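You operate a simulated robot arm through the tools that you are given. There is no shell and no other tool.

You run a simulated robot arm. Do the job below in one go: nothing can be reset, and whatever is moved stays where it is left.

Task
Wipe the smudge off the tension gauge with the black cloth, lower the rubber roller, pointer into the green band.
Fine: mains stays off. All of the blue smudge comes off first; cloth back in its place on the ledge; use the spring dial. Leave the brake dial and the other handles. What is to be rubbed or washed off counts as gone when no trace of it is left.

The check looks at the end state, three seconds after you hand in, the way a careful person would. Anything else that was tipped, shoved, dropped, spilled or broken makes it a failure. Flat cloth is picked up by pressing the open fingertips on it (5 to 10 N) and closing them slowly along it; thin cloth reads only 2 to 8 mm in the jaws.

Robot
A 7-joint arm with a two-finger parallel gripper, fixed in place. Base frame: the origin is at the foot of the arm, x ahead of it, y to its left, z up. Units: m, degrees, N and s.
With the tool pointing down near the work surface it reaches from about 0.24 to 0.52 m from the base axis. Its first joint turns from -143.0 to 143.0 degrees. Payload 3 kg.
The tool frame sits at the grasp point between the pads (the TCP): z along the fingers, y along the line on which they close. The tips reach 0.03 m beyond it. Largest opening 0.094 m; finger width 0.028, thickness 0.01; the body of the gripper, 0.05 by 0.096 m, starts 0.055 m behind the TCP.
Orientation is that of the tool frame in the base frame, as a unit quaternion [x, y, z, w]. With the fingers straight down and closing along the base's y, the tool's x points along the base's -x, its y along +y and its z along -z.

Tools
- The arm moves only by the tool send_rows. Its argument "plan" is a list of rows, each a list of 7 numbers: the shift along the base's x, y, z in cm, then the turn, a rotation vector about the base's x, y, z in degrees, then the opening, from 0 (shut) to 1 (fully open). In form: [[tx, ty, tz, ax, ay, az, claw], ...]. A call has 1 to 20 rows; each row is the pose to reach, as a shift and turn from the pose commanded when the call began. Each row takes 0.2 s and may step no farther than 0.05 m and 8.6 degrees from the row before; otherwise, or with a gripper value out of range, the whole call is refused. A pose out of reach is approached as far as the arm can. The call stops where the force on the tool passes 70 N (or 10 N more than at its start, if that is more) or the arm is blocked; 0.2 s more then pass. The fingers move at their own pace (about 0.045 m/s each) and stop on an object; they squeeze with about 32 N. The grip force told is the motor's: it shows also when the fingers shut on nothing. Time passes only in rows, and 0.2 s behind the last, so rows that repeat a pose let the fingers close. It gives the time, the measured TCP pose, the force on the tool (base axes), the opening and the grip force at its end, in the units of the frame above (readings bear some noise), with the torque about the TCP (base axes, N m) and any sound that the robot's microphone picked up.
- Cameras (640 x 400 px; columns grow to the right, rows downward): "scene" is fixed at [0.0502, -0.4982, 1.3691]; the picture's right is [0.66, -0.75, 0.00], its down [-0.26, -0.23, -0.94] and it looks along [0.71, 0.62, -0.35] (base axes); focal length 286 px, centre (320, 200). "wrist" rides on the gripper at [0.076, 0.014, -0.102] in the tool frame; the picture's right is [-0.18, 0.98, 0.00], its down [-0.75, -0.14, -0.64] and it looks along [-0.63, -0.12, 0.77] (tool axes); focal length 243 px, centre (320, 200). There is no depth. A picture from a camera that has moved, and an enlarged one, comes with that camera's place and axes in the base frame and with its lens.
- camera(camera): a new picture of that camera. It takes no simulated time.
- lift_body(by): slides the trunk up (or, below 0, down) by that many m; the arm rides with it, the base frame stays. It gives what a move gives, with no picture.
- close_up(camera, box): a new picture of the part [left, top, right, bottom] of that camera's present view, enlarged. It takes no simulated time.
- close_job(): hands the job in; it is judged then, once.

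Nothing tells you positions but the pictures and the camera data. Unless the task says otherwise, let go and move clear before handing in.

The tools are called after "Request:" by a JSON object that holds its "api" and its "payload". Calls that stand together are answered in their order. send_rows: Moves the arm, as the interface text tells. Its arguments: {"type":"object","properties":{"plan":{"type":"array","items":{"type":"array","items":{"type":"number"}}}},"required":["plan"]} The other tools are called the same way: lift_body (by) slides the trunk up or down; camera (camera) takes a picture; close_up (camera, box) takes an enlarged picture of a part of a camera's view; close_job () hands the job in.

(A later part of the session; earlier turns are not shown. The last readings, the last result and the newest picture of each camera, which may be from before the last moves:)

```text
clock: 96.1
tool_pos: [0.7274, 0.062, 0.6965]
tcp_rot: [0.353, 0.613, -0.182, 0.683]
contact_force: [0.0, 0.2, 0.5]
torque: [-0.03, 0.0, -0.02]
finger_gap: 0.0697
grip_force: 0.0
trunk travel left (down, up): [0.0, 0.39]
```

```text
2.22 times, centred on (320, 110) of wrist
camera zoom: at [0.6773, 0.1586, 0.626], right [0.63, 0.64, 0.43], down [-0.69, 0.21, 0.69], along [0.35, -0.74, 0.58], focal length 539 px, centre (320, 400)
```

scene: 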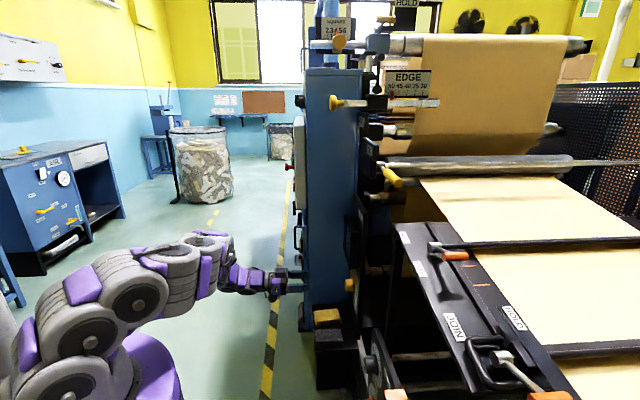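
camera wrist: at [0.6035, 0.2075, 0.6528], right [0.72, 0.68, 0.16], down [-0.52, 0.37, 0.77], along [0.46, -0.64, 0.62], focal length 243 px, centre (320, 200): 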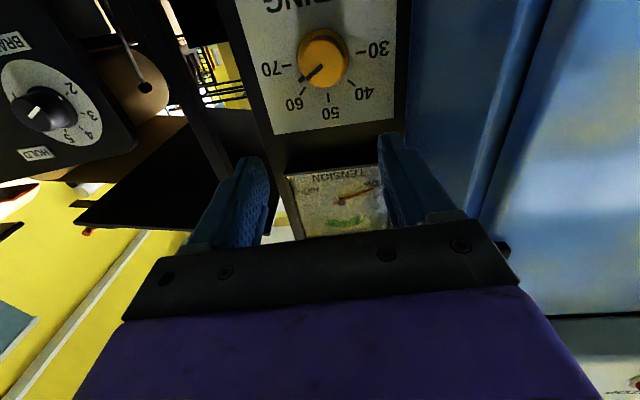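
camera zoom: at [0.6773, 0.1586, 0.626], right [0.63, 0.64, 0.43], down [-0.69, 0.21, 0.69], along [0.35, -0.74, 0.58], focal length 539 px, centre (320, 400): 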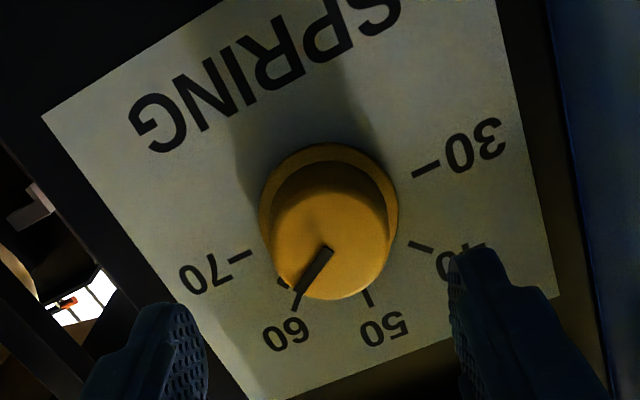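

Request:
{"api": "send_rows", "payload": {"plan": [[1.1, -0.8, 0.15, 0, 0, 0, 0.74], [2.1, -1.8, 0.15, 0, 0, 0, 0.74], [3.1, -2.8, 0.15, 0, 0, 0, 0.74], [3.92, -3.58, 0.15, 0, 0, 0, 0.74], [3.92, -3.58, 0.15, 0, 0, 0, 0.74]]}}

Request:
{"api": "close_up", "payload": {"camera": "wrist", "box": [220, 40, 420, 220]}}

```text
clock: 97.3
tool_pos: [0.7659, 0.0266, 0.6989]
tcp_rot: [0.352, 0.614, -0.181, 0.683]
contact_force: [0.2, 0.2, 0.5]
torque: [-0.01, 0.01, -0.01]
finger_gap: 0.0699
grip_force: 0.1
trunk travel left (down, up): [0.0, 0.39]
```

```text
2.22 times, centred on (320, 130) of wrist
camera zoom: at [0.7163, 0.1234, 0.6288], right [0.63, 0.64, 0.43], down [-0.69, 0.21, 0.69], along [0.35, -0.74, 0.58], focal length 539 px, centre (320, 356)
```

zoom: 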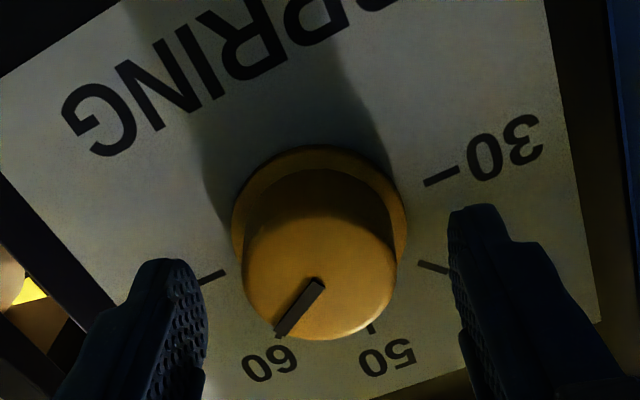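

Request:
{"api": "send_rows", "payload": {"plan": [[0, 0, 0, 0, 0, 0, 0.6], [0, 0, 0, 0, 0, 0, 0.5], [0, 0, 0, 0, 0, 0, 0.44], [0, 0, 0, 0, 0, 0, 0.4], [0, 0, 0, 0, 0, 0, 0.38], [0, 0, 0, 0, 0, 0, 0.38]]}}

```text
clock: 98.7
tool_pos: [0.7648, 0.028, 0.7]
tcp_rot: [0.353, 0.614, -0.182, 0.682]
contact_force: [-3.2, -1.3, -1.3]
torque: [0.13, 0.07, -0.1]
finger_gap: 0.0418
grip_force: 44.3
trunk travel left (down, up): [0.0, 0.39]
```

Request:
{"api": "send_rows", "payload": {"plan": [[0, 0, 0, -3.3, 3.3, 0, 0.38], [0, 0, 0, -6.6, 6.6, 0, 0.38], [0, 0, 0, -9.9, 9.9, 0, 0.38], [0, 0, 0, -13.2, 13.2, 0, 0.38], [0, 0, 0, -13.2, 13.2, 0, 0.38]]}}

Request:
{"api": "close_up", "payload": {"camera": "wrist", "box": [220, 40, 420, 220]}}

Request:
{"api": "close_up", "payload": {"camera": "scene", "box": [345, 230, 357, 252]}}

```text
clock: 99.9
tool_pos: [0.7646, 0.0266, 0.6997]
tcp_rot: [0.249, 0.663, -0.29, 0.643]
contact_force: [-3.6, -4.2, -0.7]
torque: [0.3, 0.26, -0.4]
finger_gap: 0.0416
grip_force: 45.0
trunk travel left (down, up): [0.0, 0.39]
```

```text
2.22 times, centred on (320, 130) of wrist
camera zoom: at [0.6991, 0.106, 0.622], right [0.7, 0.7, 0.12], down [-0.52, 0.38, 0.76], along [0.49, -0.6, 0.63], focal length 539 px, centre (320, 356)
```

zoom: 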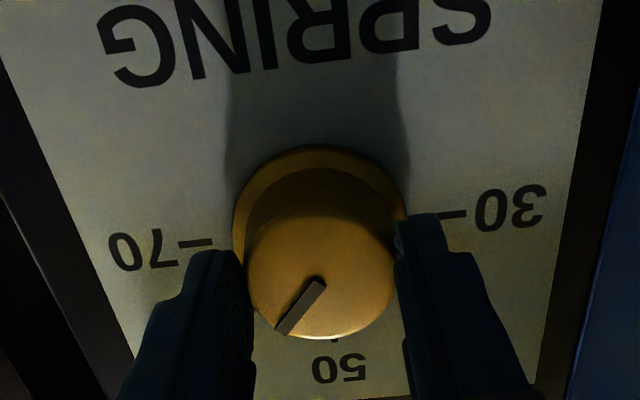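

```text
16.00 times, centred on (351, 241) of scene
camera zoom: at [0.0502, -0.4982, 1.3691], right [0.66, -0.75, 0.0], down [-0.26, -0.23, -0.94], along [0.71, 0.62, -0.35], focal length 4584 px, centre (-176, -456)
```

zoom: 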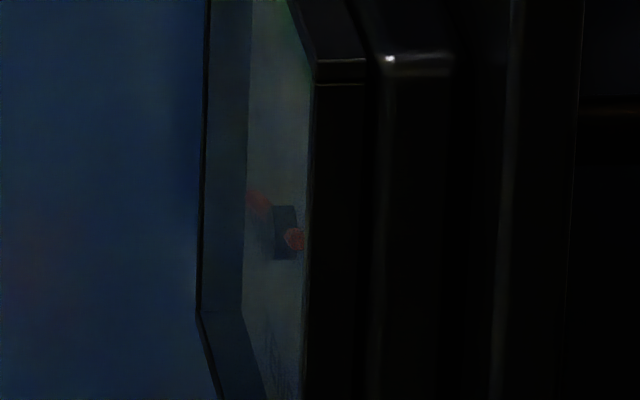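

Request:
{"api": "send_rows", "payload": {"plan": [[0, 0, 0, -3.3, 3.3, 0, 0.38], [0, 0, 0, -6.6, 6.6, 0, 0.38], [0, 0, 0, -9.9, 9.9, 0, 0.38], [0, 0, 0, -13.2, 13.2, 0, 0.38], [0, 0, 0, -13.2, 13.2, 0, 0.38]]}}

Request:
{"api": "close_up", "payload": {"camera": "wrist", "box": [220, 40, 420, 220]}}

Request:
{"api": "close_up", "payload": {"camera": "scene", "box": [345, 230, 357, 252]}}

```text
clock: 101.1
tool_pos: [0.7657, 0.026, 0.7003]
tcp_rot: [0.138, 0.696, -0.389, 0.588]
contact_force: [-14.8, -4.5, -4.0]
torque: [-0.34, -0.37, -0.23]
finger_gap: 0.0422
grip_force: 45.3
trunk travel left (down, up): [0.0, 0.39]
```

```text
2.22 times, centred on (320, 130) of wrist
camera zoom: at [0.6814, 0.0884, 0.6232], right [0.69, 0.69, -0.2], down [-0.34, 0.56, 0.75], along [0.64, -0.45, 0.62], focal length 539 px, centre (320, 356)
```

zoom: 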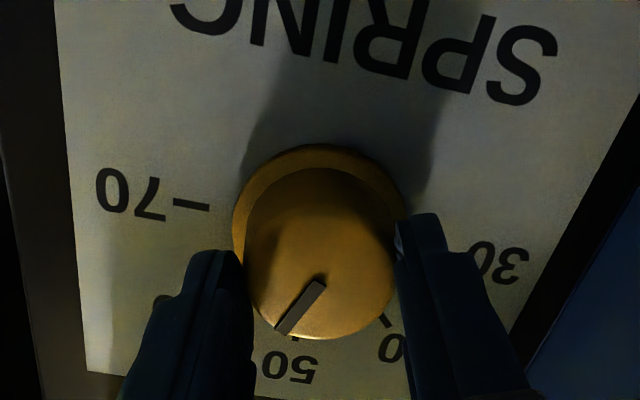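

```text
16.00 times, centred on (351, 241) of scene
camera zoom: at [0.0502, -0.4982, 1.3691], right [0.66, -0.75, 0.0], down [-0.26, -0.23, -0.94], along [0.71, 0.62, -0.35], focal length 4584 px, centre (-176, -456)
```

zoom: 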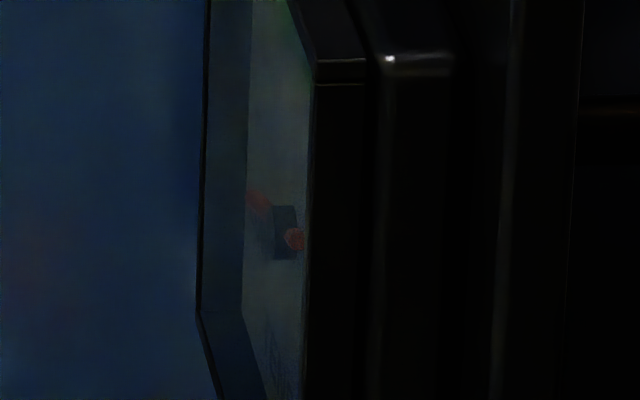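

At about 55 the pointer still hasn't moved, so the gauge isn't responding to the dial. The roller lever may not be fully home at ON. I'll release the knob, back off, and look at the lever again.

Request:
{"api": "send_rows", "payload": {"plan": [[0, 0, 0, 0, 0, 0, 0.5], [0, 0, 0, 0, 0, 0, 0.74], [0, 0, 0, 0, 0, 0, 0.74], [-1.8, 1.8, 0, 0, 0, 0, 0.74], [-4, 4, 0, 0, 0, 0, 0.74], [-7, 7, 0, 4, -4, 0, 0.74], [-10, 10, 1, 9, -9, 0, 0.74], [-12.5, 12.5, 3, 14, -14, 0, 0.74], [-14, 14, 6, 14, -14, 0, 0.74], [-14, 14, 6, 14, -14, 0, 0.74]]}}

Request:
{"api": "camera", "payload": {"camera": "wrist"}}

Request:
{"api": "close_up", "payload": {"camera": "wrist", "box": [240, 0, 420, 220]}}

```text
clock: 103.3
tool_pos: [0.624, 0.1675, 0.7603]
tcp_rot: [0.257, 0.66, -0.282, 0.647]
contact_force: [-0.2, 0.3, -0.1]
torque: [-0.03, 0.0, 0.0]
finger_gap: 0.0695
grip_force: 0.0
trunk travel left (down, up): [0.0, 0.39]
```

```text
taken
camera wrist: at [0.5586, 0.2482, 0.6822], right [0.7, 0.7, 0.14], down [-0.53, 0.37, 0.76], along [0.48, -0.61, 0.63], focal length 243 px, centre (320, 200)
```

wrist: 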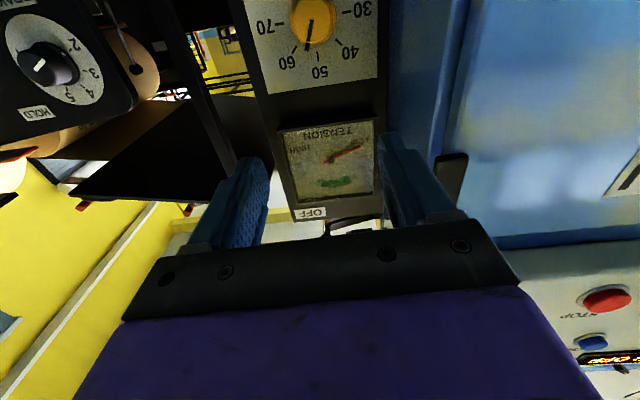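

```text
1.82 times, centred on (330, 110) of wrist
camera zoom: at [0.5586, 0.2482, 0.6822], right [0.7, 0.7, 0.14], down [-0.53, 0.37, 0.76], along [0.48, -0.61, 0.63], focal length 441 px, centre (302, 364)
```

zoom: 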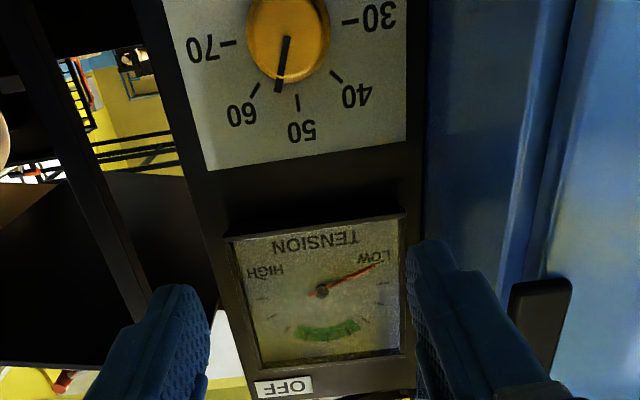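

Request:
{"api": "lift_body", "payload": {"by": 0.34}}

Request:
{"api": "send_rows", "payload": {"plan": [[-1.6, -1.2, 0, 4.7, 4.7, 0, 0.9], [-3.2, -2.4, 1, 9.4, 9.4, 0, 0.9], [-4.9, -3.6, 2, 14.1, 14.1, 0, 0.9], [-6.6, -4.8, 3, 18.9, 18.9, 0, 0.9], [-8.2, -6.0, 4, 23.6, 23.6, 0, 0.9], [-9.9, -7.1, 5, 28.3, 28.3, 0, 0.9], [-9.9, -7.1, 5, 28.3, 28.3, 0, 0.9]]}}

Request:
{"api": "camera", "payload": {"camera": "wrist"}}

```text
clock: 106.6
tool_pos: [0.6253, 0.1676, 1.0989]
tcp_rot: [0.255, 0.661, -0.282, 0.647]
contact_force: [0.4, -0.2, 0.8]
torque: [0.01, -0.03, 0.0]
finger_gap: 0.0696
grip_force: 0.1
trunk travel left (down, up): [-0.34, 0.05]
```

```text
clock: 108.2
tool_pos: [0.5259, 0.096, 1.149]
tcp_rot: [0.328, 0.846, -0.167, 0.385]
contact_force: [-0.2, 0.0, -0.6]
torque: [-0.01, -0.02, -0.02]
finger_gap: 0.0849
grip_force: 0.1
trunk travel left (down, up): [-0.34, 0.05]
```

```text
taken
camera wrist: at [0.4425, 0.1947, 1.1562], right [0.76, 0.64, 0.11], down [-0.08, -0.08, 0.99], along [0.64, -0.77, -0.01], focal length 243 px, centre (320, 200)
```

wrist: 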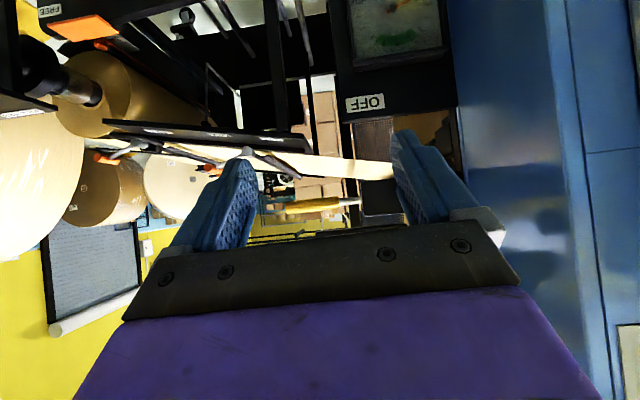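

Request:
{"api": "send_rows", "payload": {"plan": [[0, 0, 4.5, 0, 0, 0, 0.9], [0, 0, 9, 0, 0, 0, 0.9], [0, 0, 13, 0, 0, 0, 0.9], [0, 0, 16, 0, 0, 0, 0.9], [0, 0, 16, 0, 0, 0, 0.9]]}}

Request:
{"api": "camera", "payload": {"camera": "wrist"}}

Request:
{"api": "close_up", "payload": {"camera": "wrist", "box": [240, 30, 420, 210]}}

```text
clock: 109.4
tool_pos: [0.5283, 0.0963, 1.3083]
tcp_rot: [0.329, 0.846, -0.169, 0.385]
contact_force: [0.3, -0.1, 0.1]
torque: [0.02, 0.02, 0.0]
finger_gap: 0.0849
grip_force: 0.1
trunk travel left (down, up): [-0.34, 0.05]
```

```text
taken
camera wrist: at [0.445, 0.195, 1.3146], right [0.76, 0.64, 0.11], down [-0.08, -0.08, 0.99], along [0.64, -0.77, -0.01], focal length 243 px, centre (320, 200)
```

wrist: 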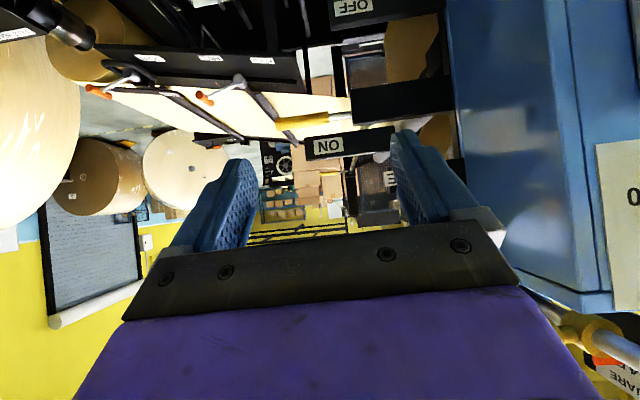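

```text
2.22 times, centred on (330, 120) of wrist
camera zoom: at [0.445, 0.195, 1.3146], right [0.76, 0.64, 0.11], down [-0.08, -0.08, 0.99], along [0.64, -0.77, -0.01], focal length 539 px, centre (298, 378)
```

zoom: 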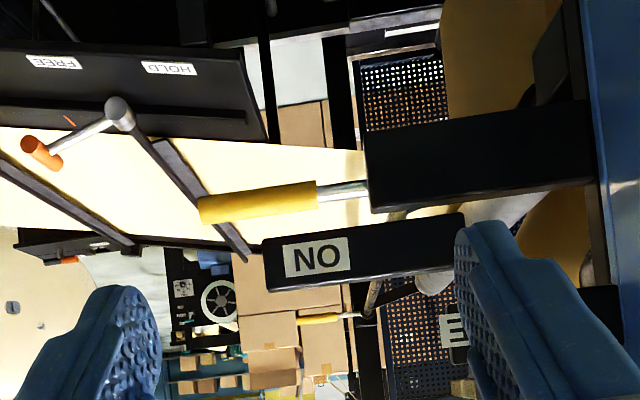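

The lever is exactly horizontal, parallel to the ON plate, so it looks fully thrown. I'll inspect the nip between the rubber roller and the roller beneath it.

Request:
{"api": "close_up", "payload": {"camera": "scene", "box": [375, 140, 455, 200]}}

Request:
{"api": "close_up", "payload": {"camera": "scene", "box": [530, 120, 620, 190]}}

Request:
{"api": "close_up", "payload": {"camera": "wrist", "box": [320, 60, 460, 200]}}

```text
6.67 times, centred on (415, 170) of scene
camera zoom: at [0.0502, -0.4982, 1.3691], right [0.66, -0.75, 0.0], down [-0.26, -0.23, -0.94], along [0.71, 0.62, -0.35], focal length 1910 px, centre (-313, 400)
```

zoom: 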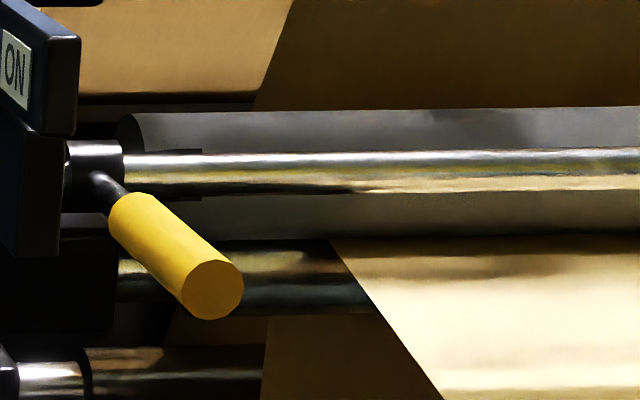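

```text
5.71 times, centred on (575, 155) of scene
camera zoom: at [0.0502, -0.4982, 1.3691], right [0.66, -0.75, 0.0], down [-0.26, -0.23, -0.94], along [0.71, 0.62, -0.35], focal length 1637 px, centre (-1137, 457)
```

zoom: 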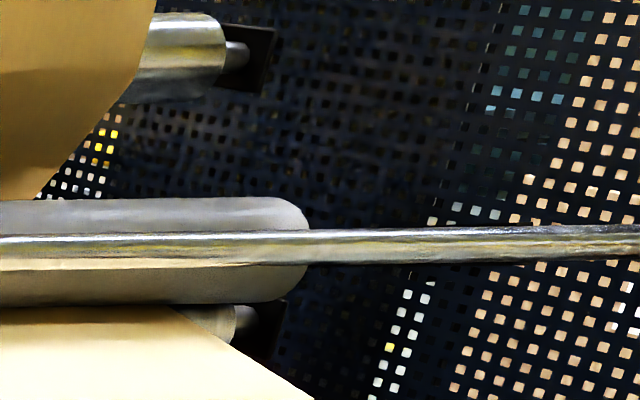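

```text
2.86 times, centred on (390, 130) of wrist
camera zoom: at [0.445, 0.195, 1.3146], right [0.76, 0.64, 0.11], down [-0.08, -0.08, 0.99], along [0.64, -0.77, -0.01], focal length 693 px, centre (120, 400)
```

zoom: 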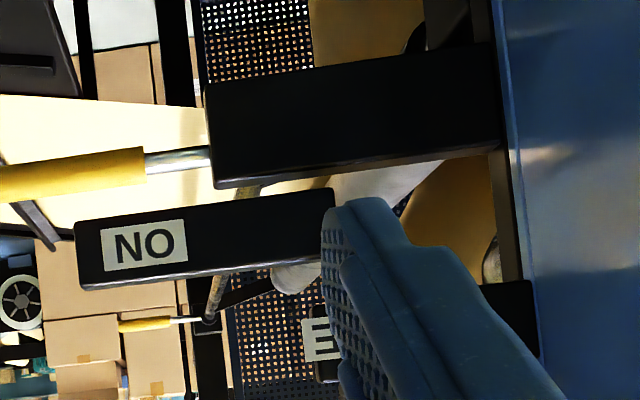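

The roller looks seated on the web, yet the gauge reads zero, which suggests the lever may need a firmer final throw. I'll go back under the handle's outer end, where leverage is better, and press it up against its stop.

Request:
{"api": "lift_body", "payload": {"by": -0.14}}

Request:
{"api": "send_rows", "payload": {"plan": [[1.2, -2.7, -1, -4.5, -5.0, -0.15, 0.5], [2.4, -5.4, -2, -8.9, -10.1, -0.3, 0], [3.5, -8.1, -3, -13.4, -15.1, -0.45, 0], [4.7, -10.8, -4, -17.9, -20.1, -0.6, 0], [5.9, -13.5, -5, -22.3, -25.2, -0.75, 0], [7.05, -16.2, -5.8, -26.8, -30.2, -0.9, 0], [7.05, -16.2, -5.8, -26.8, -30.2, -0.9, 0]]}}

Request:
{"api": "camera", "payload": {"camera": "wrist"}}

Request:
{"api": "close_up", "payload": {"camera": "scene", "box": [290, 110, 430, 250]}}

```text
clock: 111.1
tool_pos: [0.527, 0.097, 1.1686]
tcp_rot: [0.329, 0.846, -0.168, 0.385]
contact_force: [-0.6, 0.5, -0.6]
torque: [0.0, 0.0, 0.0]
finger_gap: 0.0844
grip_force: 0.1
trunk travel left (down, up): [-0.2, 0.19]
```

```text
clock: 112.7
tool_pos: [0.6177, -0.0512, 1.1135]
tcp_rot: [0.27, 0.653, -0.273, 0.653]
contact_force: [-0.7, -0.1, -1.0]
torque: [0.03, 0.02, 0.0]
finger_gap: 0.0
grip_force: 31.9
out of reach, approached as far as the arm can: row 5, 6, 7
trunk travel left (down, up): [-0.2, 0.19]
```

```text
taken
camera wrist: at [0.5552, 0.0316, 1.0345], right [0.7, 0.69, 0.18], down [-0.55, 0.36, 0.75], along [0.46, -0.63, 0.63], focal length 243 px, centre (320, 200)
```

wrist: 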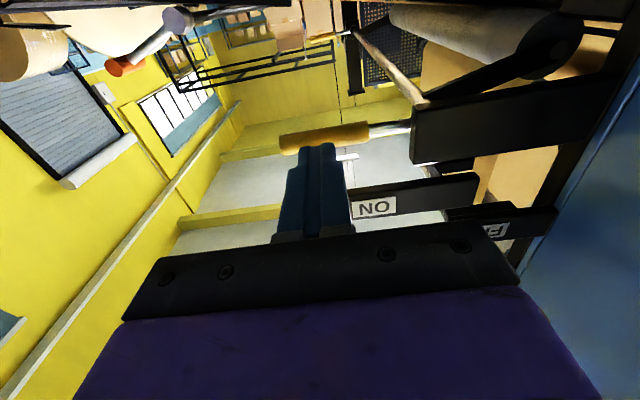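

```text
2.86 times, centred on (360, 180) of scene
camera zoom: at [0.0502, -0.4982, 1.3691], right [0.66, -0.75, 0.0], down [-0.26, -0.23, -0.94], along [0.71, 0.62, -0.35], focal length 818 px, centre (206, 257)
```

zoom: 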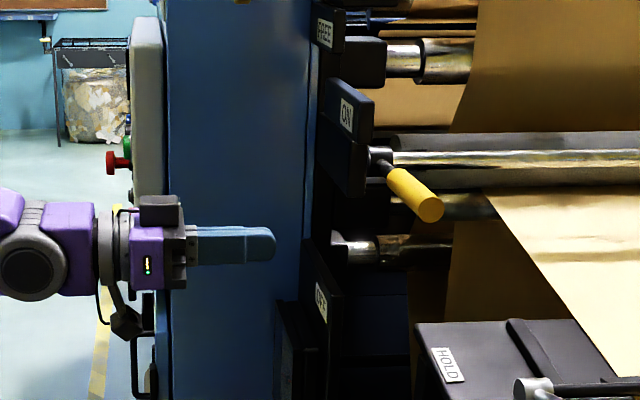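

Request:
{"api": "send_rows", "payload": {"plan": [[1.8, -1.8, -0.3, 0, 0, 0, 0], [3.8, -3.8, -0.3, 0, 0, 0, 0], [5.8, -5.8, -0.3, 0, 0, 0, 0], [7.6, -7.6, -0.3, 0, 0, 0, 0], [9.1, -9.1, -0.3, 0, 0, 0, 0], [9.1, -9.1, -0.3, 0, 0, 0, 0]]}}

Request:
{"api": "camera", "payload": {"camera": "wrist"}}

```text
clock: 114.1
tool_pos: [0.7091, -0.1433, 1.1114]
tcp_rot: [0.269, 0.653, -0.269, 0.655]
contact_force: [-0.5, -1.0, -0.6]
torque: [0.01, 0.01, 0.0]
finger_gap: 0.0
grip_force: 32.0
trunk travel left (down, up): [-0.2, 0.19]
```

```text
taken
camera wrist: at [0.6459, -0.06, 1.0339], right [0.69, 0.7, 0.18], down [-0.56, 0.35, 0.75], along [0.46, -0.62, 0.63], focal length 243 px, centre (320, 200)
```

wrist: 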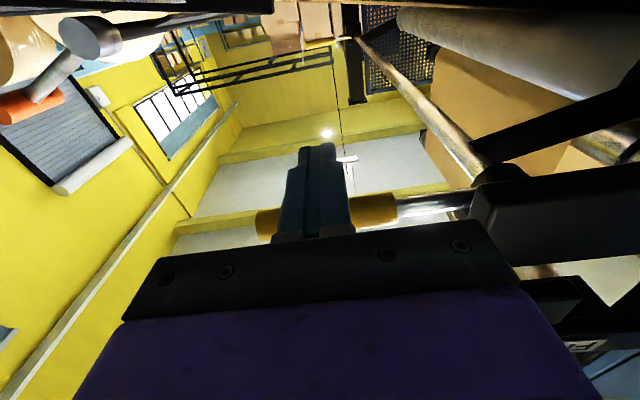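

Request:
{"api": "send_rows", "payload": {"plan": [[-0.8, -0.8, 0, 0, 0, 0, 0], [-1.56, -1.56, 0.3, 0, 0, 0, 0], [-1.56, -1.56, 0.8, 0, 0, 0, 0], [-1.56, -1.56, 1.3, 0, 0, 0, 0], [-1.56, -1.56, 1.6, 0, 0, 0, 0], [-1.56, -1.56, 1.8, 0, 0, 0, 0], [-1.56, -1.56, 1.8, 0, 0, 0, 0]]}}

Request:
{"api": "camera", "payload": {"camera": "wrist"}}

```text
clock: 115.7
tool_pos: [0.6938, -0.1571, 1.1295]
tcp_rot: [0.269, 0.654, -0.269, 0.654]
contact_force: [0.7, 1.0, 0.6]
torque: [0.0, -0.04, 0.0]
finger_gap: 0.0002
grip_force: 32.0
trunk travel left (down, up): [-0.2, 0.19]
```

```text
taken
camera wrist: at [0.6311, -0.0747, 1.051], right [0.69, 0.7, 0.19], down [-0.56, 0.35, 0.75], along [0.46, -0.62, 0.63], focal length 243 px, centre (320, 200)
```

wrist: 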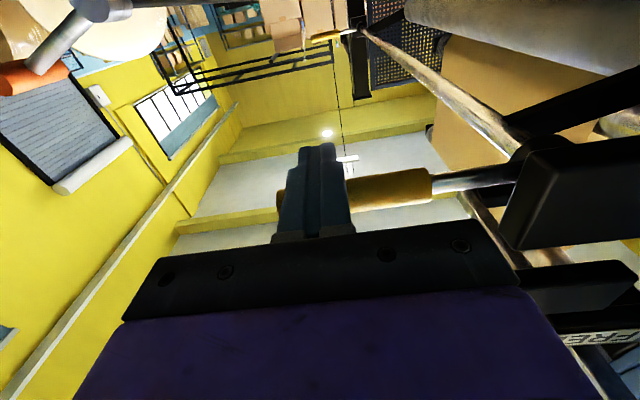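

Request:
{"api": "send_rows", "payload": {"plan": [[0, 0, 0.2, 0, 0, 0, 0], [0, 0, 0.4, 0, 0, 0, 0], [0, 0, 0.6, 0, 0, 0, 0], [0, 0, 0.8, 0, 0, 0, 0], [0, 0, 0.8, 0, 0, 0, 0]]}}

Request:
{"api": "camera", "payload": {"camera": "wrist"}}

```text
clock: 116.9
tool_pos: [0.6943, -0.1584, 1.1336]
tcp_rot: [0.269, 0.655, -0.268, 0.653]
contact_force: [-9.0, 1.7, -20.7]
torque: [0.36, 0.3, -0.13]
finger_gap: 0.0
grip_force: 31.8
trunk travel left (down, up): [-0.2, 0.19]
```

```text
taken
camera wrist: at [0.6309, -0.0746, 1.057], right [0.69, 0.7, 0.18], down [-0.55, 0.35, 0.76], along [0.46, -0.63, 0.63], focal length 243 px, centre (320, 200)
```

wrist: 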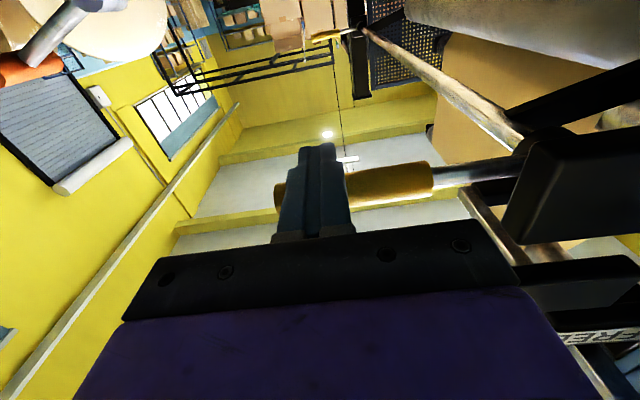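

Request:
{"api": "send_rows", "payload": {"plan": [[0, 0, 0.2, 0, 0, 0, 0], [0, 0, 0.4, 0, 0, 0, 0], [0, 0, 0.6, 0, 0, 0, 0], [0, 0, 0.8, 0, 0, 0, 0], [0, 0, 1.0, 0, 0, 0, 0], [0, 0, 1.0, 0, 0, 0, 0]]}}

Request:
{"api": "camera", "payload": {"camera": "wrist"}}

Request:
{"api": "close_up", "payload": {"camera": "scene", "box": [338, 222, 364, 262]}}

Request:
{"api": "close_up", "payload": {"camera": "scene", "box": [345, 230, 357, 252]}}

```text
clock: 117.7
tool_pos: [0.6905, -0.1581, 1.1347]
tcp_rot: [0.273, 0.66, -0.267, 0.648]
contact_force: [-0.5, 3.8, -30.1]
torque: [0.56, 0.64, -0.14]
finger_gap: 0.0
grip_force: 31.8
trunk travel left (down, up): [-0.2, 0.19]
stopped in row 3: the force on the tool passed its limit at 73 N (the readings are from after the stop); the commanded pose is now the measured one
```

```text
taken
camera wrist: at [0.6264, -0.0743, 1.059], right [0.69, 0.7, 0.19], down [-0.55, 0.34, 0.76], along [0.47, -0.63, 0.62], focal length 243 px, centre (320, 200)
```

wrist: 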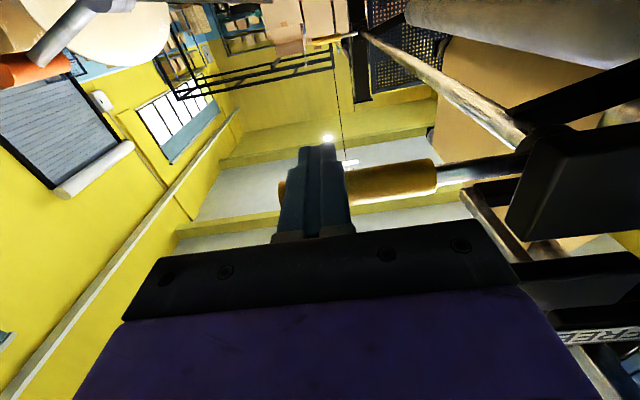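

```text
10.00 times, centred on (351, 242) of scene
camera zoom: at [0.0502, -0.4982, 1.3691], right [0.66, -0.75, 0.0], down [-0.26, -0.23, -0.94], along [0.71, 0.62, -0.35], focal length 2865 px, centre (10, -220)
```

zoom: 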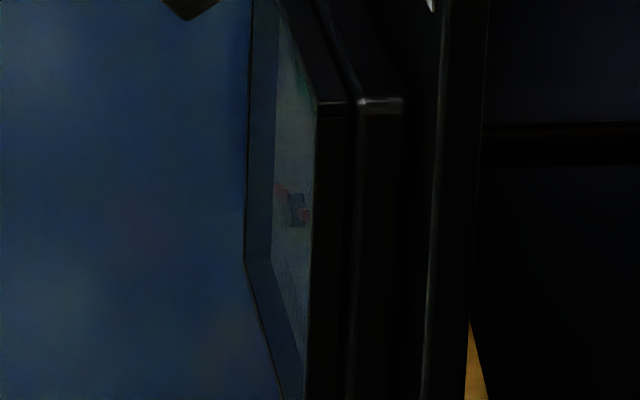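

```text
16.00 times, centred on (351, 241) of scene
camera zoom: at [0.0502, -0.4982, 1.3691], right [0.66, -0.75, 0.0], down [-0.26, -0.23, -0.94], along [0.71, 0.62, -0.35], focal length 4584 px, centre (-176, -456)
```

zoom: 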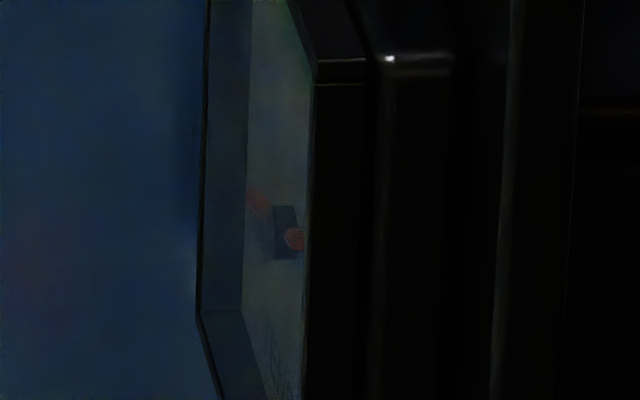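

The lever is hard against its stop and the gauge still reads zero, so something else must govern it. I'll withdraw and read the other labels on the machine carefully before doing more.

Request:
{"api": "send_rows", "payload": {"plan": [[0, 0, -0.5, 0, 0, 0, 0], [0, 0, -1.2, 0, 0, 0, 0], [0, 0, -2.0, 0, 0, 0, 0], [-2, 2, -2.0, 0, 0, 0, 0], [-5, 5, -2.0, 0, 0, 0, 0], [-8, 8, -2.0, 0, 0, 0, 0], [-10, 10, -2.0, 0, 0, 0, 0], [-10, 10, -2.0, 0, 0, 0, 0]]}}

Request:
{"api": "camera", "payload": {"camera": "wrist"}}

Request:
{"api": "close_up", "payload": {"camera": "scene", "box": [320, 270, 480, 400]}}

```text
clock: 119.5
tool_pos: [0.6029, -0.0428, 1.1255]
tcp_rot: [0.274, 0.656, -0.273, 0.648]
contact_force: [0.5, -0.7, -0.1]
torque: [0.01, -0.01, -0.01]
finger_gap: 0.0001
grip_force: 31.8
out of reach, approached as far as the arm can: row 5, 6, 7, 8
trunk travel left (down, up): [-0.2, 0.19]
```

```text
taken
camera wrist: at [0.541, 0.0408, 1.0495], right [0.7, 0.69, 0.18], down [-0.54, 0.35, 0.76], along [0.46, -0.63, 0.62], focal length 243 px, centre (320, 200)
```

wrist: 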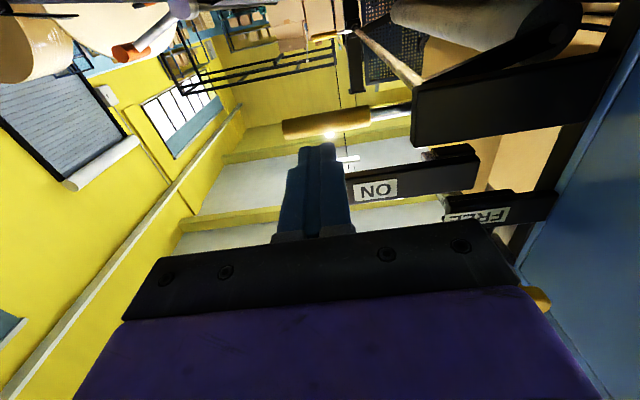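

```text
3.08 times, centred on (400, 335) of scene
camera zoom: at [0.0502, -0.4982, 1.3691], right [0.66, -0.75, 0.0], down [-0.26, -0.23, -0.94], along [0.71, 0.62, -0.35], focal length 882 px, centre (74, -215)
```

zoom: 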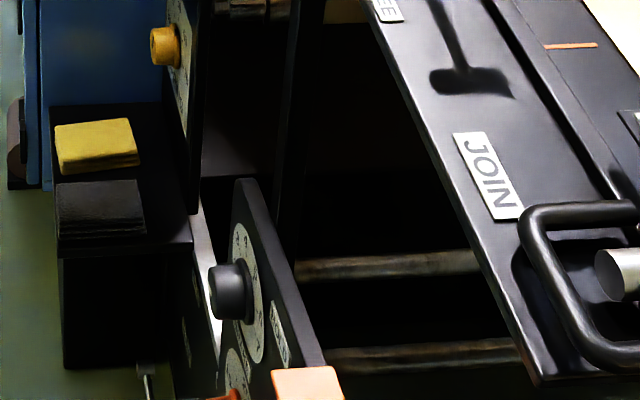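

Request:
{"api": "lift_body", "payload": {"by": -0.15}}

Request:
{"api": "send_rows", "payload": {"plan": [[-3.0, 1.5, 0, 4.7, 4.7, 0, 0], [-6.0, 2.5, 0, 9.4, 9.4, 0, 0], [-9.0, 3.0, 0, 14.1, 14.1, 0, 0], [-12.0, 3.0, 0, 18.9, 18.9, 0, 0], [-15.0, 2.5, 0, 23.6, 23.6, 0, 0], [-18.0, 2.0, 0, 28.3, 28.3, 0, 0], [-18.0, 2.0, 0, 33, 33, 0, 0], [-18.0, 2.0, 0, 33, 33, 0, 0]]}}

Request:
{"api": "camera", "payload": {"camera": "wrist"}}

Request:
{"api": "close_up", "payload": {"camera": "wrist", "box": [0, 0, 320, 200]}}

Request:
{"api": "close_up", "payload": {"camera": "wrist", "box": [320, 0, 640, 200]}}

```text
clock: 121.2
tool_pos: [0.6028, -0.0413, 0.976]
tcp_rot: [0.274, 0.655, -0.273, 0.649]
contact_force: [-0.4, 0.5, -0.1]
torque: [0.0, 0.01, 0.01]
finger_gap: 0.0
grip_force: 31.9
trunk travel left (down, up): [-0.05, 0.34]
```

```text
clock: 123.0
tool_pos: [0.4546, -0.0225, 1.0029]
tcp_rot: [0.356, 0.861, -0.142, 0.335]
contact_force: [0.7, 0.5, -0.4]
torque: [-0.01, 0.01, 0.01]
finger_gap: 0.0
grip_force: 32.4
out of reach, approached as far as the arm can: row 5, 6, 7, 8
trunk travel left (down, up): [-0.05, 0.34]
```

```text
taken
camera wrist: at [0.3756, 0.0766, 1.0251], right [0.79, 0.6, 0.12], down [-0.01, -0.18, 0.98], along [0.61, -0.78, -0.13], focal length 243 px, centre (320, 200)
```

wrist: 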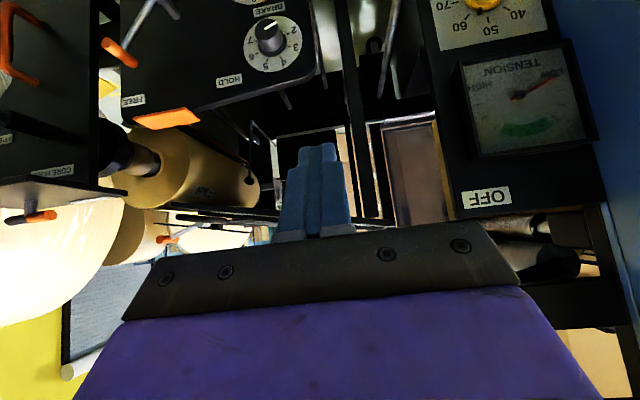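

```text
2.00 times, centred on (160, 100) of wrist
camera zoom: at [0.3756, 0.0766, 1.0251], right [0.79, 0.6, 0.12], down [-0.01, -0.18, 0.98], along [0.61, -0.78, -0.13], focal length 485 px, centre (640, 400)
```

zoom: 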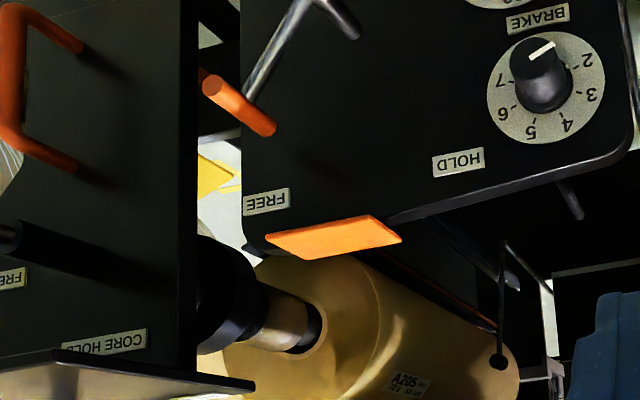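

```text
2.00 times, centred on (480, 100) of wrist
camera zoom: at [0.3756, 0.0766, 1.0251], right [0.79, 0.6, 0.12], down [-0.01, -0.18, 0.98], along [0.61, -0.78, -0.13], focal length 485 px, centre (0, 400)
```

zoom: 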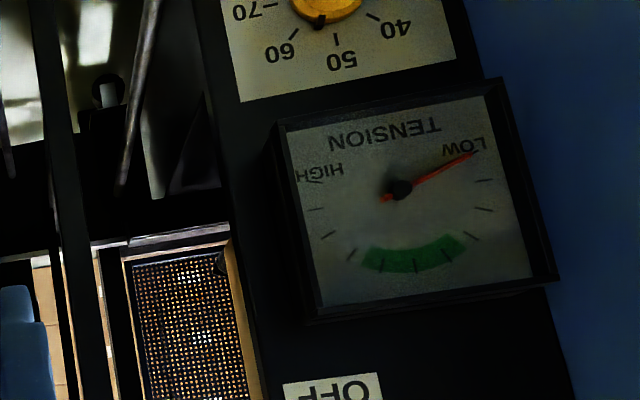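

Request:
{"api": "close_up", "payload": {"camera": "scene", "box": [340, 0, 440, 80]}}

Request:
{"api": "close_up", "payload": {"camera": "scene", "box": [340, 70, 440, 150]}}

Request:
{"api": "close_up", "payload": {"camera": "wrist", "box": [430, 180, 640, 340]}}

```text
5.00 times, centred on (390, 40) of scene
camera zoom: at [0.0502, -0.4982, 1.3691], right [0.66, -0.75, 0.0], down [-0.26, -0.23, -0.94], along [0.71, 0.62, -0.35], focal length 1432 px, centre (-30, 1000)
```

zoom: 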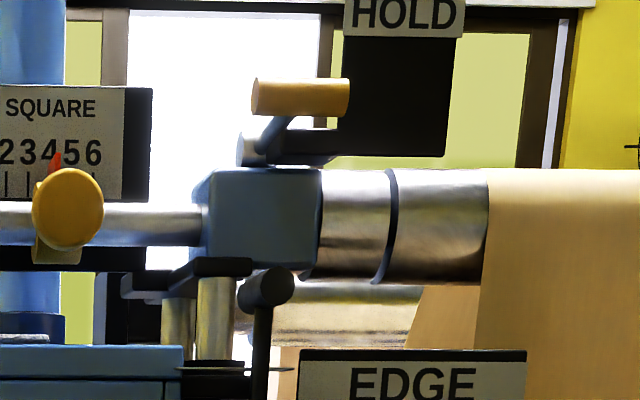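

```text
5.00 times, centred on (390, 110) of scene
camera zoom: at [0.0502, -0.4982, 1.3691], right [0.66, -0.75, 0.0], down [-0.26, -0.23, -0.94], along [0.71, 0.62, -0.35], focal length 1432 px, centre (-30, 650)
```

zoom: 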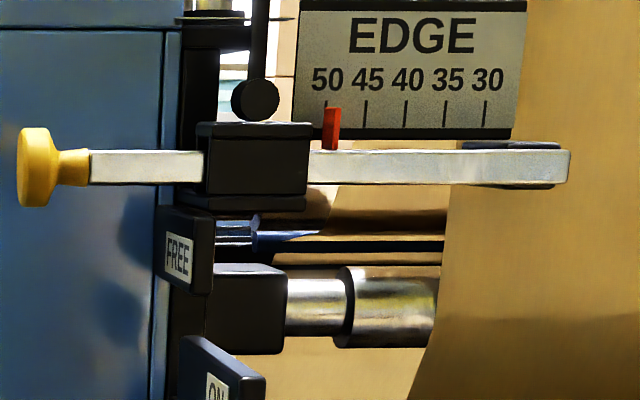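

```text
2.50 times, centred on (535, 260) of wrist
camera zoom: at [0.3756, 0.0766, 1.0251], right [0.79, 0.6, 0.12], down [-0.01, -0.18, 0.98], along [0.61, -0.78, -0.13], focal length 606 px, centre (-218, 50)
```

zoom: 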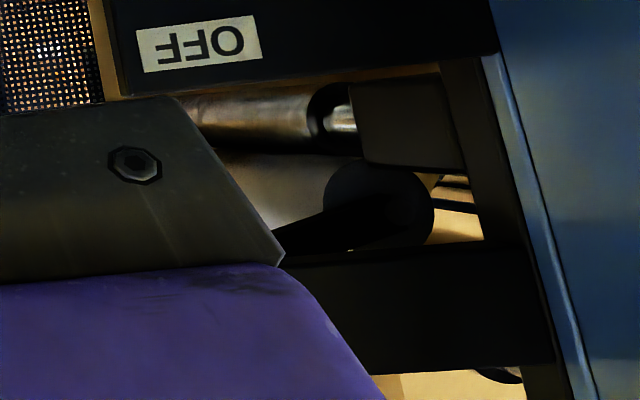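

In this view the rubber roller clearly rests against the roller beneath it, so it is down and the lever is at its stop. That leaves the dial: I've only covered about 54–64, so I'll explore further. I'll go back to the knob.

Request:
{"api": "lift_body", "payload": {"by": -0.05}}

Request:
{"api": "send_rows", "payload": {"plan": [[2.9, 1.1, -2.8, -3.7, -3.7, 0, 0.2], [5.8, 2.2, -5.6, -7.4, -7.5, 0, 0.5], [8.7, 3.4, -8.4, -11.1, -11.2, 0, 0.74], [11.6, 4.5, -11.2, -14.8, -15.0, 0.1, 0.74], [14.4, 5.6, -14.0, -18.4, -18.7, 0.1, 0.74], [17.3, 6.7, -16.9, -22.1, -22.5, 0.1, 0.74], [20.2, 7.8, -19.7, -25.8, -26.2, 0.2, 0.74], [23.1, 8.9, -22.5, -29.5, -30.0, 0.2, 0.74], [26.0, 10.06, -25.3, -33.2, -33.7, 0.2, 0.74], [26.0, 10.06, -25.3, -33.2, -33.7, 0.2, 0.74]]}}

Request:
{"api": "camera", "payload": {"camera": "wrist"}}

```text
clock: 124.0
tool_pos: [0.4542, -0.0216, 0.9529]
tcp_rot: [0.357, 0.86, -0.144, 0.335]
contact_force: [-0.5, -0.8, 0.5]
torque: [-0.01, -0.02, 0.01]
finger_gap: 0.0
grip_force: 31.9
trunk travel left (down, up): [0.0, 0.39]
```

```text
clock: 126.2
tool_pos: [0.7117, 0.0796, 0.6998]
tcp_rot: [0.271, 0.652, -0.271, 0.654]
contact_force: [0.1, -0.3, 0.8]
torque: [0.02, 0.0, 0.01]
finger_gap: 0.0696
grip_force: 0.0
trunk travel left (down, up): [0.0, 0.39]
```

```text
taken
camera wrist: at [0.65, 0.163, 0.6216], right [0.7, 0.69, 0.19], down [-0.56, 0.36, 0.75], along [0.45, -0.63, 0.63], focal length 243 px, centre (320, 200)
```

wrist: 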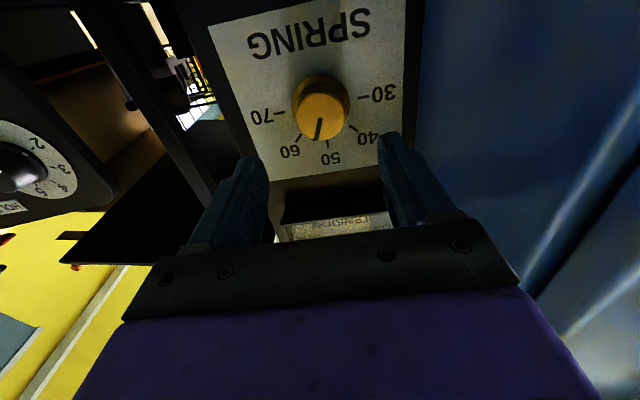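

Request:
{"api": "send_rows", "payload": {"plan": [[1.3, -1.2, 0, -3.5, 3.5, 0, 0.74], [2.6, -2.4, 0, -8, 8, 0, 0.74], [3.0, -2.8, 0, -13, 13, 0, 0.74], [3.0, -2.8, 0, -18, 18, 0, 0.74], [3.0, -2.8, 0, -23, 23, 0, 0.74], [3.0, -2.8, 0, -28, 28, 0, 0.74], [3.0, -2.8, 0, -33, 33, 0, 0.74], [3.0, -2.8, 0, -38, 38, 0, 0.74], [3.0, -2.8, 0, -42, 42, 0, 0.74], [3.0, -2.8, 0, -42, 42, 0, 0.74]]}}

Request:
{"api": "camera", "payload": {"camera": "wrist"}}

```text
clock: 128.3
tool_pos: [0.7429, 0.0502, 0.6989]
tcp_rot: [-0.089, 0.7, -0.56, 0.435]
contact_force: [0.7, 0.0, 0.7]
torque: [-0.02, -0.02, -0.01]
finger_gap: 0.0697
grip_force: 0.1
trunk travel left (down, up): [0.0, 0.39]
```

```text
taken
camera wrist: at [0.6296, 0.0818, 0.6464], right [0.47, 0.46, -0.75], down [-0.05, 0.86, 0.5], along [0.88, -0.2, 0.43], focal length 243 px, centre (320, 200)
```

wrist: 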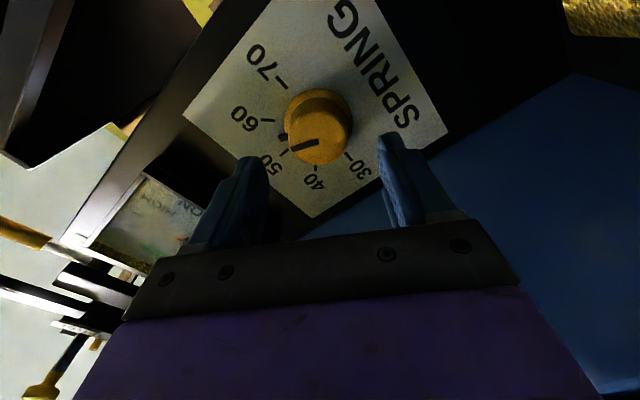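

Rolling the other way has plenty of reach (about −60°). I'll go back to +14° roll, grip, and turn the dial down through the 40s while watching the pointer.

Request:
{"api": "send_rows", "payload": {"plan": [[0, 0, 0, 6, -6, 0, 0.74], [0, 0, 0, 12, -12, 0, 0.74], [0, 0, 0, 18, -18, 0, 0.74], [0, 0, 0, 24, -24, 0, 0.74], [0, 0, 0, 30, -30, 0, 0.74], [0, 0, 0, 36, -36, 0, 0.74], [0, 0, 0, 42, -42, 0, 0.74], [0, 0, 0, 47, -47, 0, 0.74], [0, 0, 0, 51, -51, 0, 0.74], [0, 0, 0, 51, -51, 0, 0.74]]}}

Request:
{"api": "close_up", "payload": {"camera": "wrist", "box": [220, 40, 420, 220]}}

```text
clock: 130.6
tool_pos: [0.7444, 0.0507, 0.6997]
tcp_rot: [0.342, 0.618, -0.195, 0.68]
contact_force: [0.0, -0.5, -0.2]
torque: [-0.01, 0.01, 0.01]
finger_gap: 0.0696
grip_force: 0.1
trunk travel left (down, up): [0.0, 0.39]
```

```text
2.22 times, centred on (320, 130) of wrist
camera zoom: at [0.6927, 0.1453, 0.6273], right [0.65, 0.65, 0.4], down [-0.67, 0.24, 0.7], along [0.36, -0.72, 0.59], focal length 539 px, centre (320, 356)
```

zoom: 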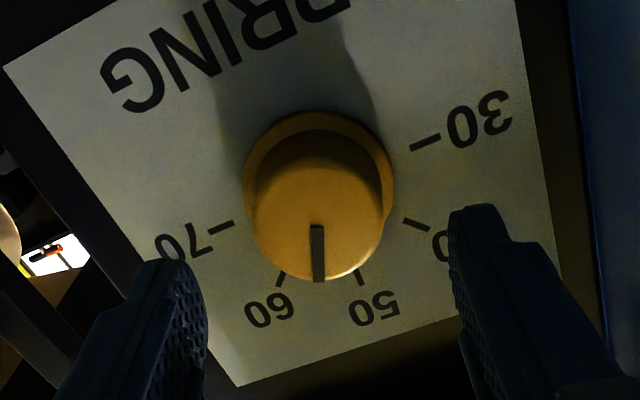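

Request:
{"api": "send_rows", "payload": {"plan": [[0.8, -0.9, -0.1, 0, 0, 0, 0.74], [1.6, -1.75, -0.1, 0, 0, 0, 0.74], [2.23, -2.44, -0.1, 0, 0, 0, 0.74], [2.23, -2.44, -0.1, 0, 0, 0, 0.6], [2.23, -2.44, -0.1, 0, 0, 0, 0.5], [2.23, -2.44, -0.1, 0, 0, 0, 0.44], [2.23, -2.44, -0.1, 0, 0, 0, 0.4], [2.23, -2.44, -0.1, 0, 0, 0, 0.38], [2.23, -2.44, -0.1, 0, 0, 0, 0.38]]}}

Request:
{"api": "send_rows", "payload": {"plan": [[0, 0, 0, -4, 4, 0, 0.38], [0, 0, 0, -8, 8, 0, 0.38], [0, 0, 0, -12, 12, 0, 0.38], [0, 0, 0, -16, 16, 0, 0.38], [0, 0, 0, -20, 20, 0, 0.38], [0, 0, 0, -24, 24, 0, 0.38], [0, 0, 0, -28, 28, 0, 0.38], [0, 0, 0, -28, 28, 0, 0.38]]}}

Request:
{"api": "close_up", "payload": {"camera": "scene", "box": [345, 230, 357, 252]}}

Request:
{"api": "close_up", "payload": {"camera": "wrist", "box": [220, 40, 420, 220]}}

```text
clock: 132.6
tool_pos: [0.7656, 0.0263, 0.6973]
tcp_rot: [0.341, 0.619, -0.196, 0.68]
contact_force: [6.1, 4.5, 1.1]
torque: [0.06, 0.01, 0.47]
finger_gap: 0.0418
grip_force: 45.5
trunk travel left (down, up): [0.0, 0.39]
```

```text
clock: 134.3
tool_pos: [0.7652, 0.0254, 0.6984]
tcp_rot: [0.111, 0.697, -0.416, 0.573]
contact_force: [-22.0, 12.1, 0.2]
torque: [0.24, 0.24, -0.36]
finger_gap: 0.0417
grip_force: 44.9
trunk travel left (down, up): [0.0, 0.39]
```

```text
16.00 times, centred on (351, 241) of scene
camera zoom: at [0.0502, -0.4982, 1.3691], right [0.66, -0.75, 0.0], down [-0.26, -0.23, -0.94], along [0.71, 0.62, -0.35], focal length 4584 px, centre (-176, -456)
```

zoom: 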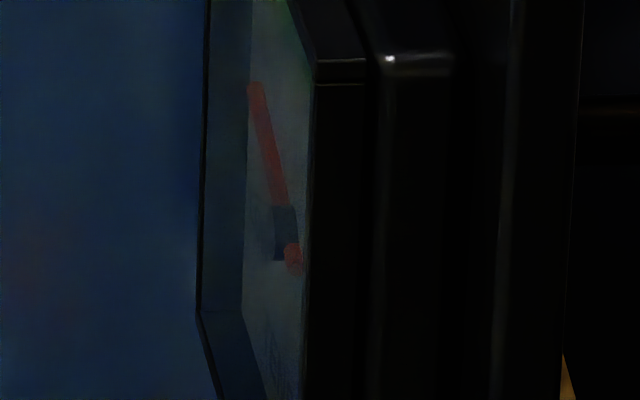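

```text
2.22 times, centred on (320, 130) of wrist
camera zoom: at [0.677, 0.0839, 0.6227], right [0.68, 0.68, -0.28], down [-0.3, 0.61, 0.73], along [0.67, -0.41, 0.62], focal length 539 px, centre (320, 356)
```

zoom: 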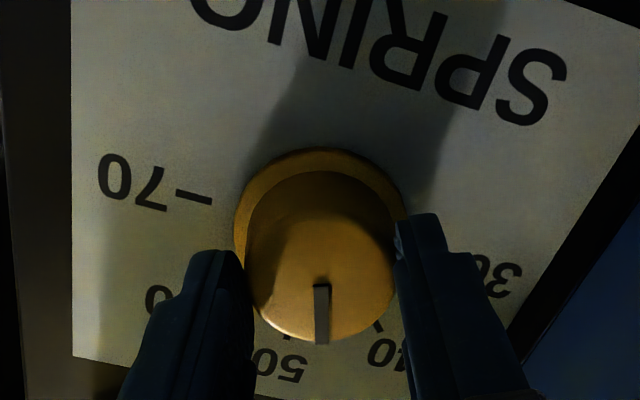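

The pointer is responding: at about 46 it has risen off LOW. So turning the dial down raises the reading. I'll continue in measured steps.

Request:
{"api": "send_rows", "payload": {"plan": [[0, 0, 0, -4, 4, 0, 0.38], [0, 0, 0, -8, 8, 0, 0.38], [0, 0, 0, -12, 12, 0, 0.38], [0, 0, 0, -12, 12, 0, 0.38]]}}

Request:
{"api": "close_up", "payload": {"camera": "scene", "box": [345, 230, 357, 252]}}

Request:
{"api": "close_up", "payload": {"camera": "wrist", "box": [220, 40, 420, 220]}}

```text
clock: 135.3
tool_pos: [0.7656, 0.0267, 0.6996]
tcp_rot: [0.008, 0.706, -0.496, 0.506]
contact_force: [-33.2, 12.1, -3.2]
torque: [-0.31, -0.32, -0.35]
finger_gap: 0.0418
grip_force: 45.8
trunk travel left (down, up): [0.0, 0.39]
```

```text
16.00 times, centred on (351, 241) of scene
camera zoom: at [0.0502, -0.4982, 1.3691], right [0.66, -0.75, 0.0], down [-0.26, -0.23, -0.94], along [0.71, 0.62, -0.35], focal length 4584 px, centre (-176, -456)
```

zoom: 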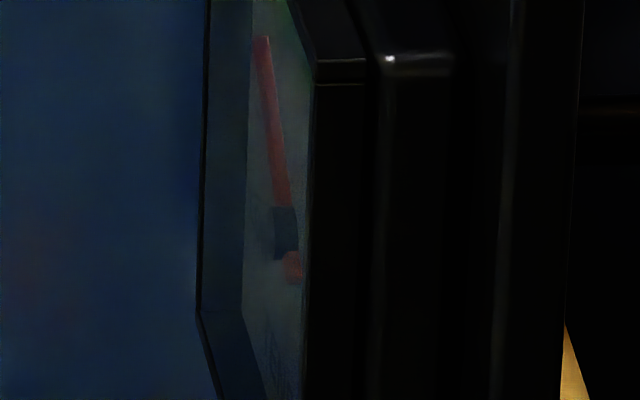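

```text
2.22 times, centred on (320, 130) of wrist
camera zoom: at [0.6622, 0.069, 0.6323], right [0.59, 0.59, -0.55], down [-0.16, 0.75, 0.64], along [0.79, -0.29, 0.54], focal length 539 px, centre (320, 356)
```

zoom: 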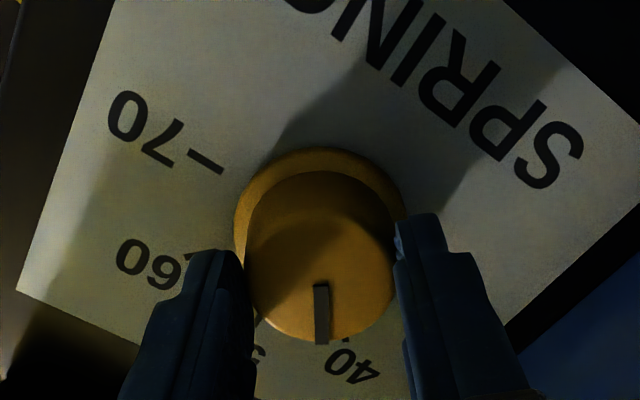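

It rises about 5° per dial unit, and I estimate the band centre at a dial reading near 30. I'll relieve the pressure against the panel slightly and keep turning.

Request:
{"api": "send_rows", "payload": {"plan": [[-0.25, 0.1, 0, 0, 0, 0, 0.38], [-0.3, 0.12, 0, -4, 4, 0, 0.38], [-0.3, 0.12, 0, -8, 8, 0, 0.38], [-0.3, 0.12, 0, -12, 12, 0, 0.38], [-0.3, 0.12, 0, -12, 12, 0, 0.38]]}}

Request:
{"api": "close_up", "payload": {"camera": "scene", "box": [345, 230, 357, 252]}}

Request:
{"api": "close_up", "payload": {"camera": "wrist", "box": [220, 40, 420, 220]}}

```text
clock: 136.6
tool_pos: [0.7652, 0.0243, 0.7]
tcp_rot: [-0.097, 0.699, -0.565, 0.428]
contact_force: [23.6, -2.3, -0.2]
torque: [-0.09, -0.06, 0.43]
finger_gap: 0.0417
grip_force: 44.7
trunk travel left (down, up): [0.0, 0.39]
```

```text
16.00 times, centred on (351, 241) of scene
camera zoom: at [0.0502, -0.4982, 1.3691], right [0.66, -0.75, 0.0], down [-0.26, -0.23, -0.94], along [0.71, 0.62, -0.35], focal length 4584 px, centre (-176, -456)
```

zoom: 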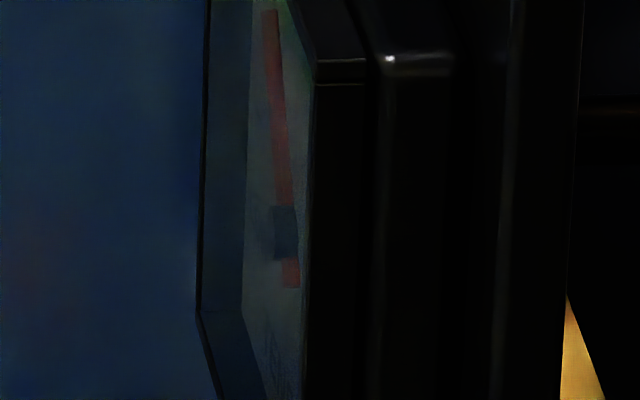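

```text
2.22 times, centred on (320, 130) of wrist
camera zoom: at [0.6498, 0.0567, 0.6477], right [0.46, 0.45, -0.77], down [-0.04, 0.87, 0.49], along [0.89, -0.19, 0.42], focal length 539 px, centre (320, 356)
```

zoom: 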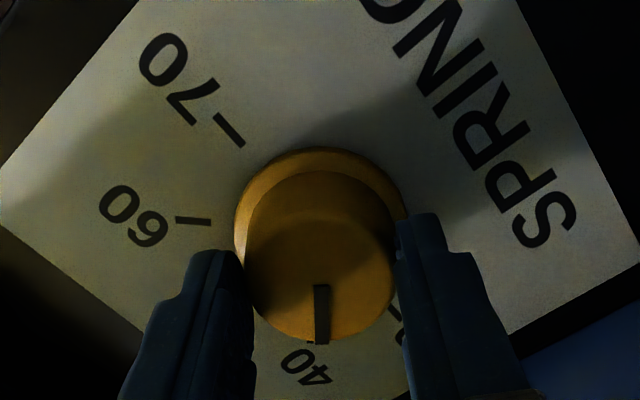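

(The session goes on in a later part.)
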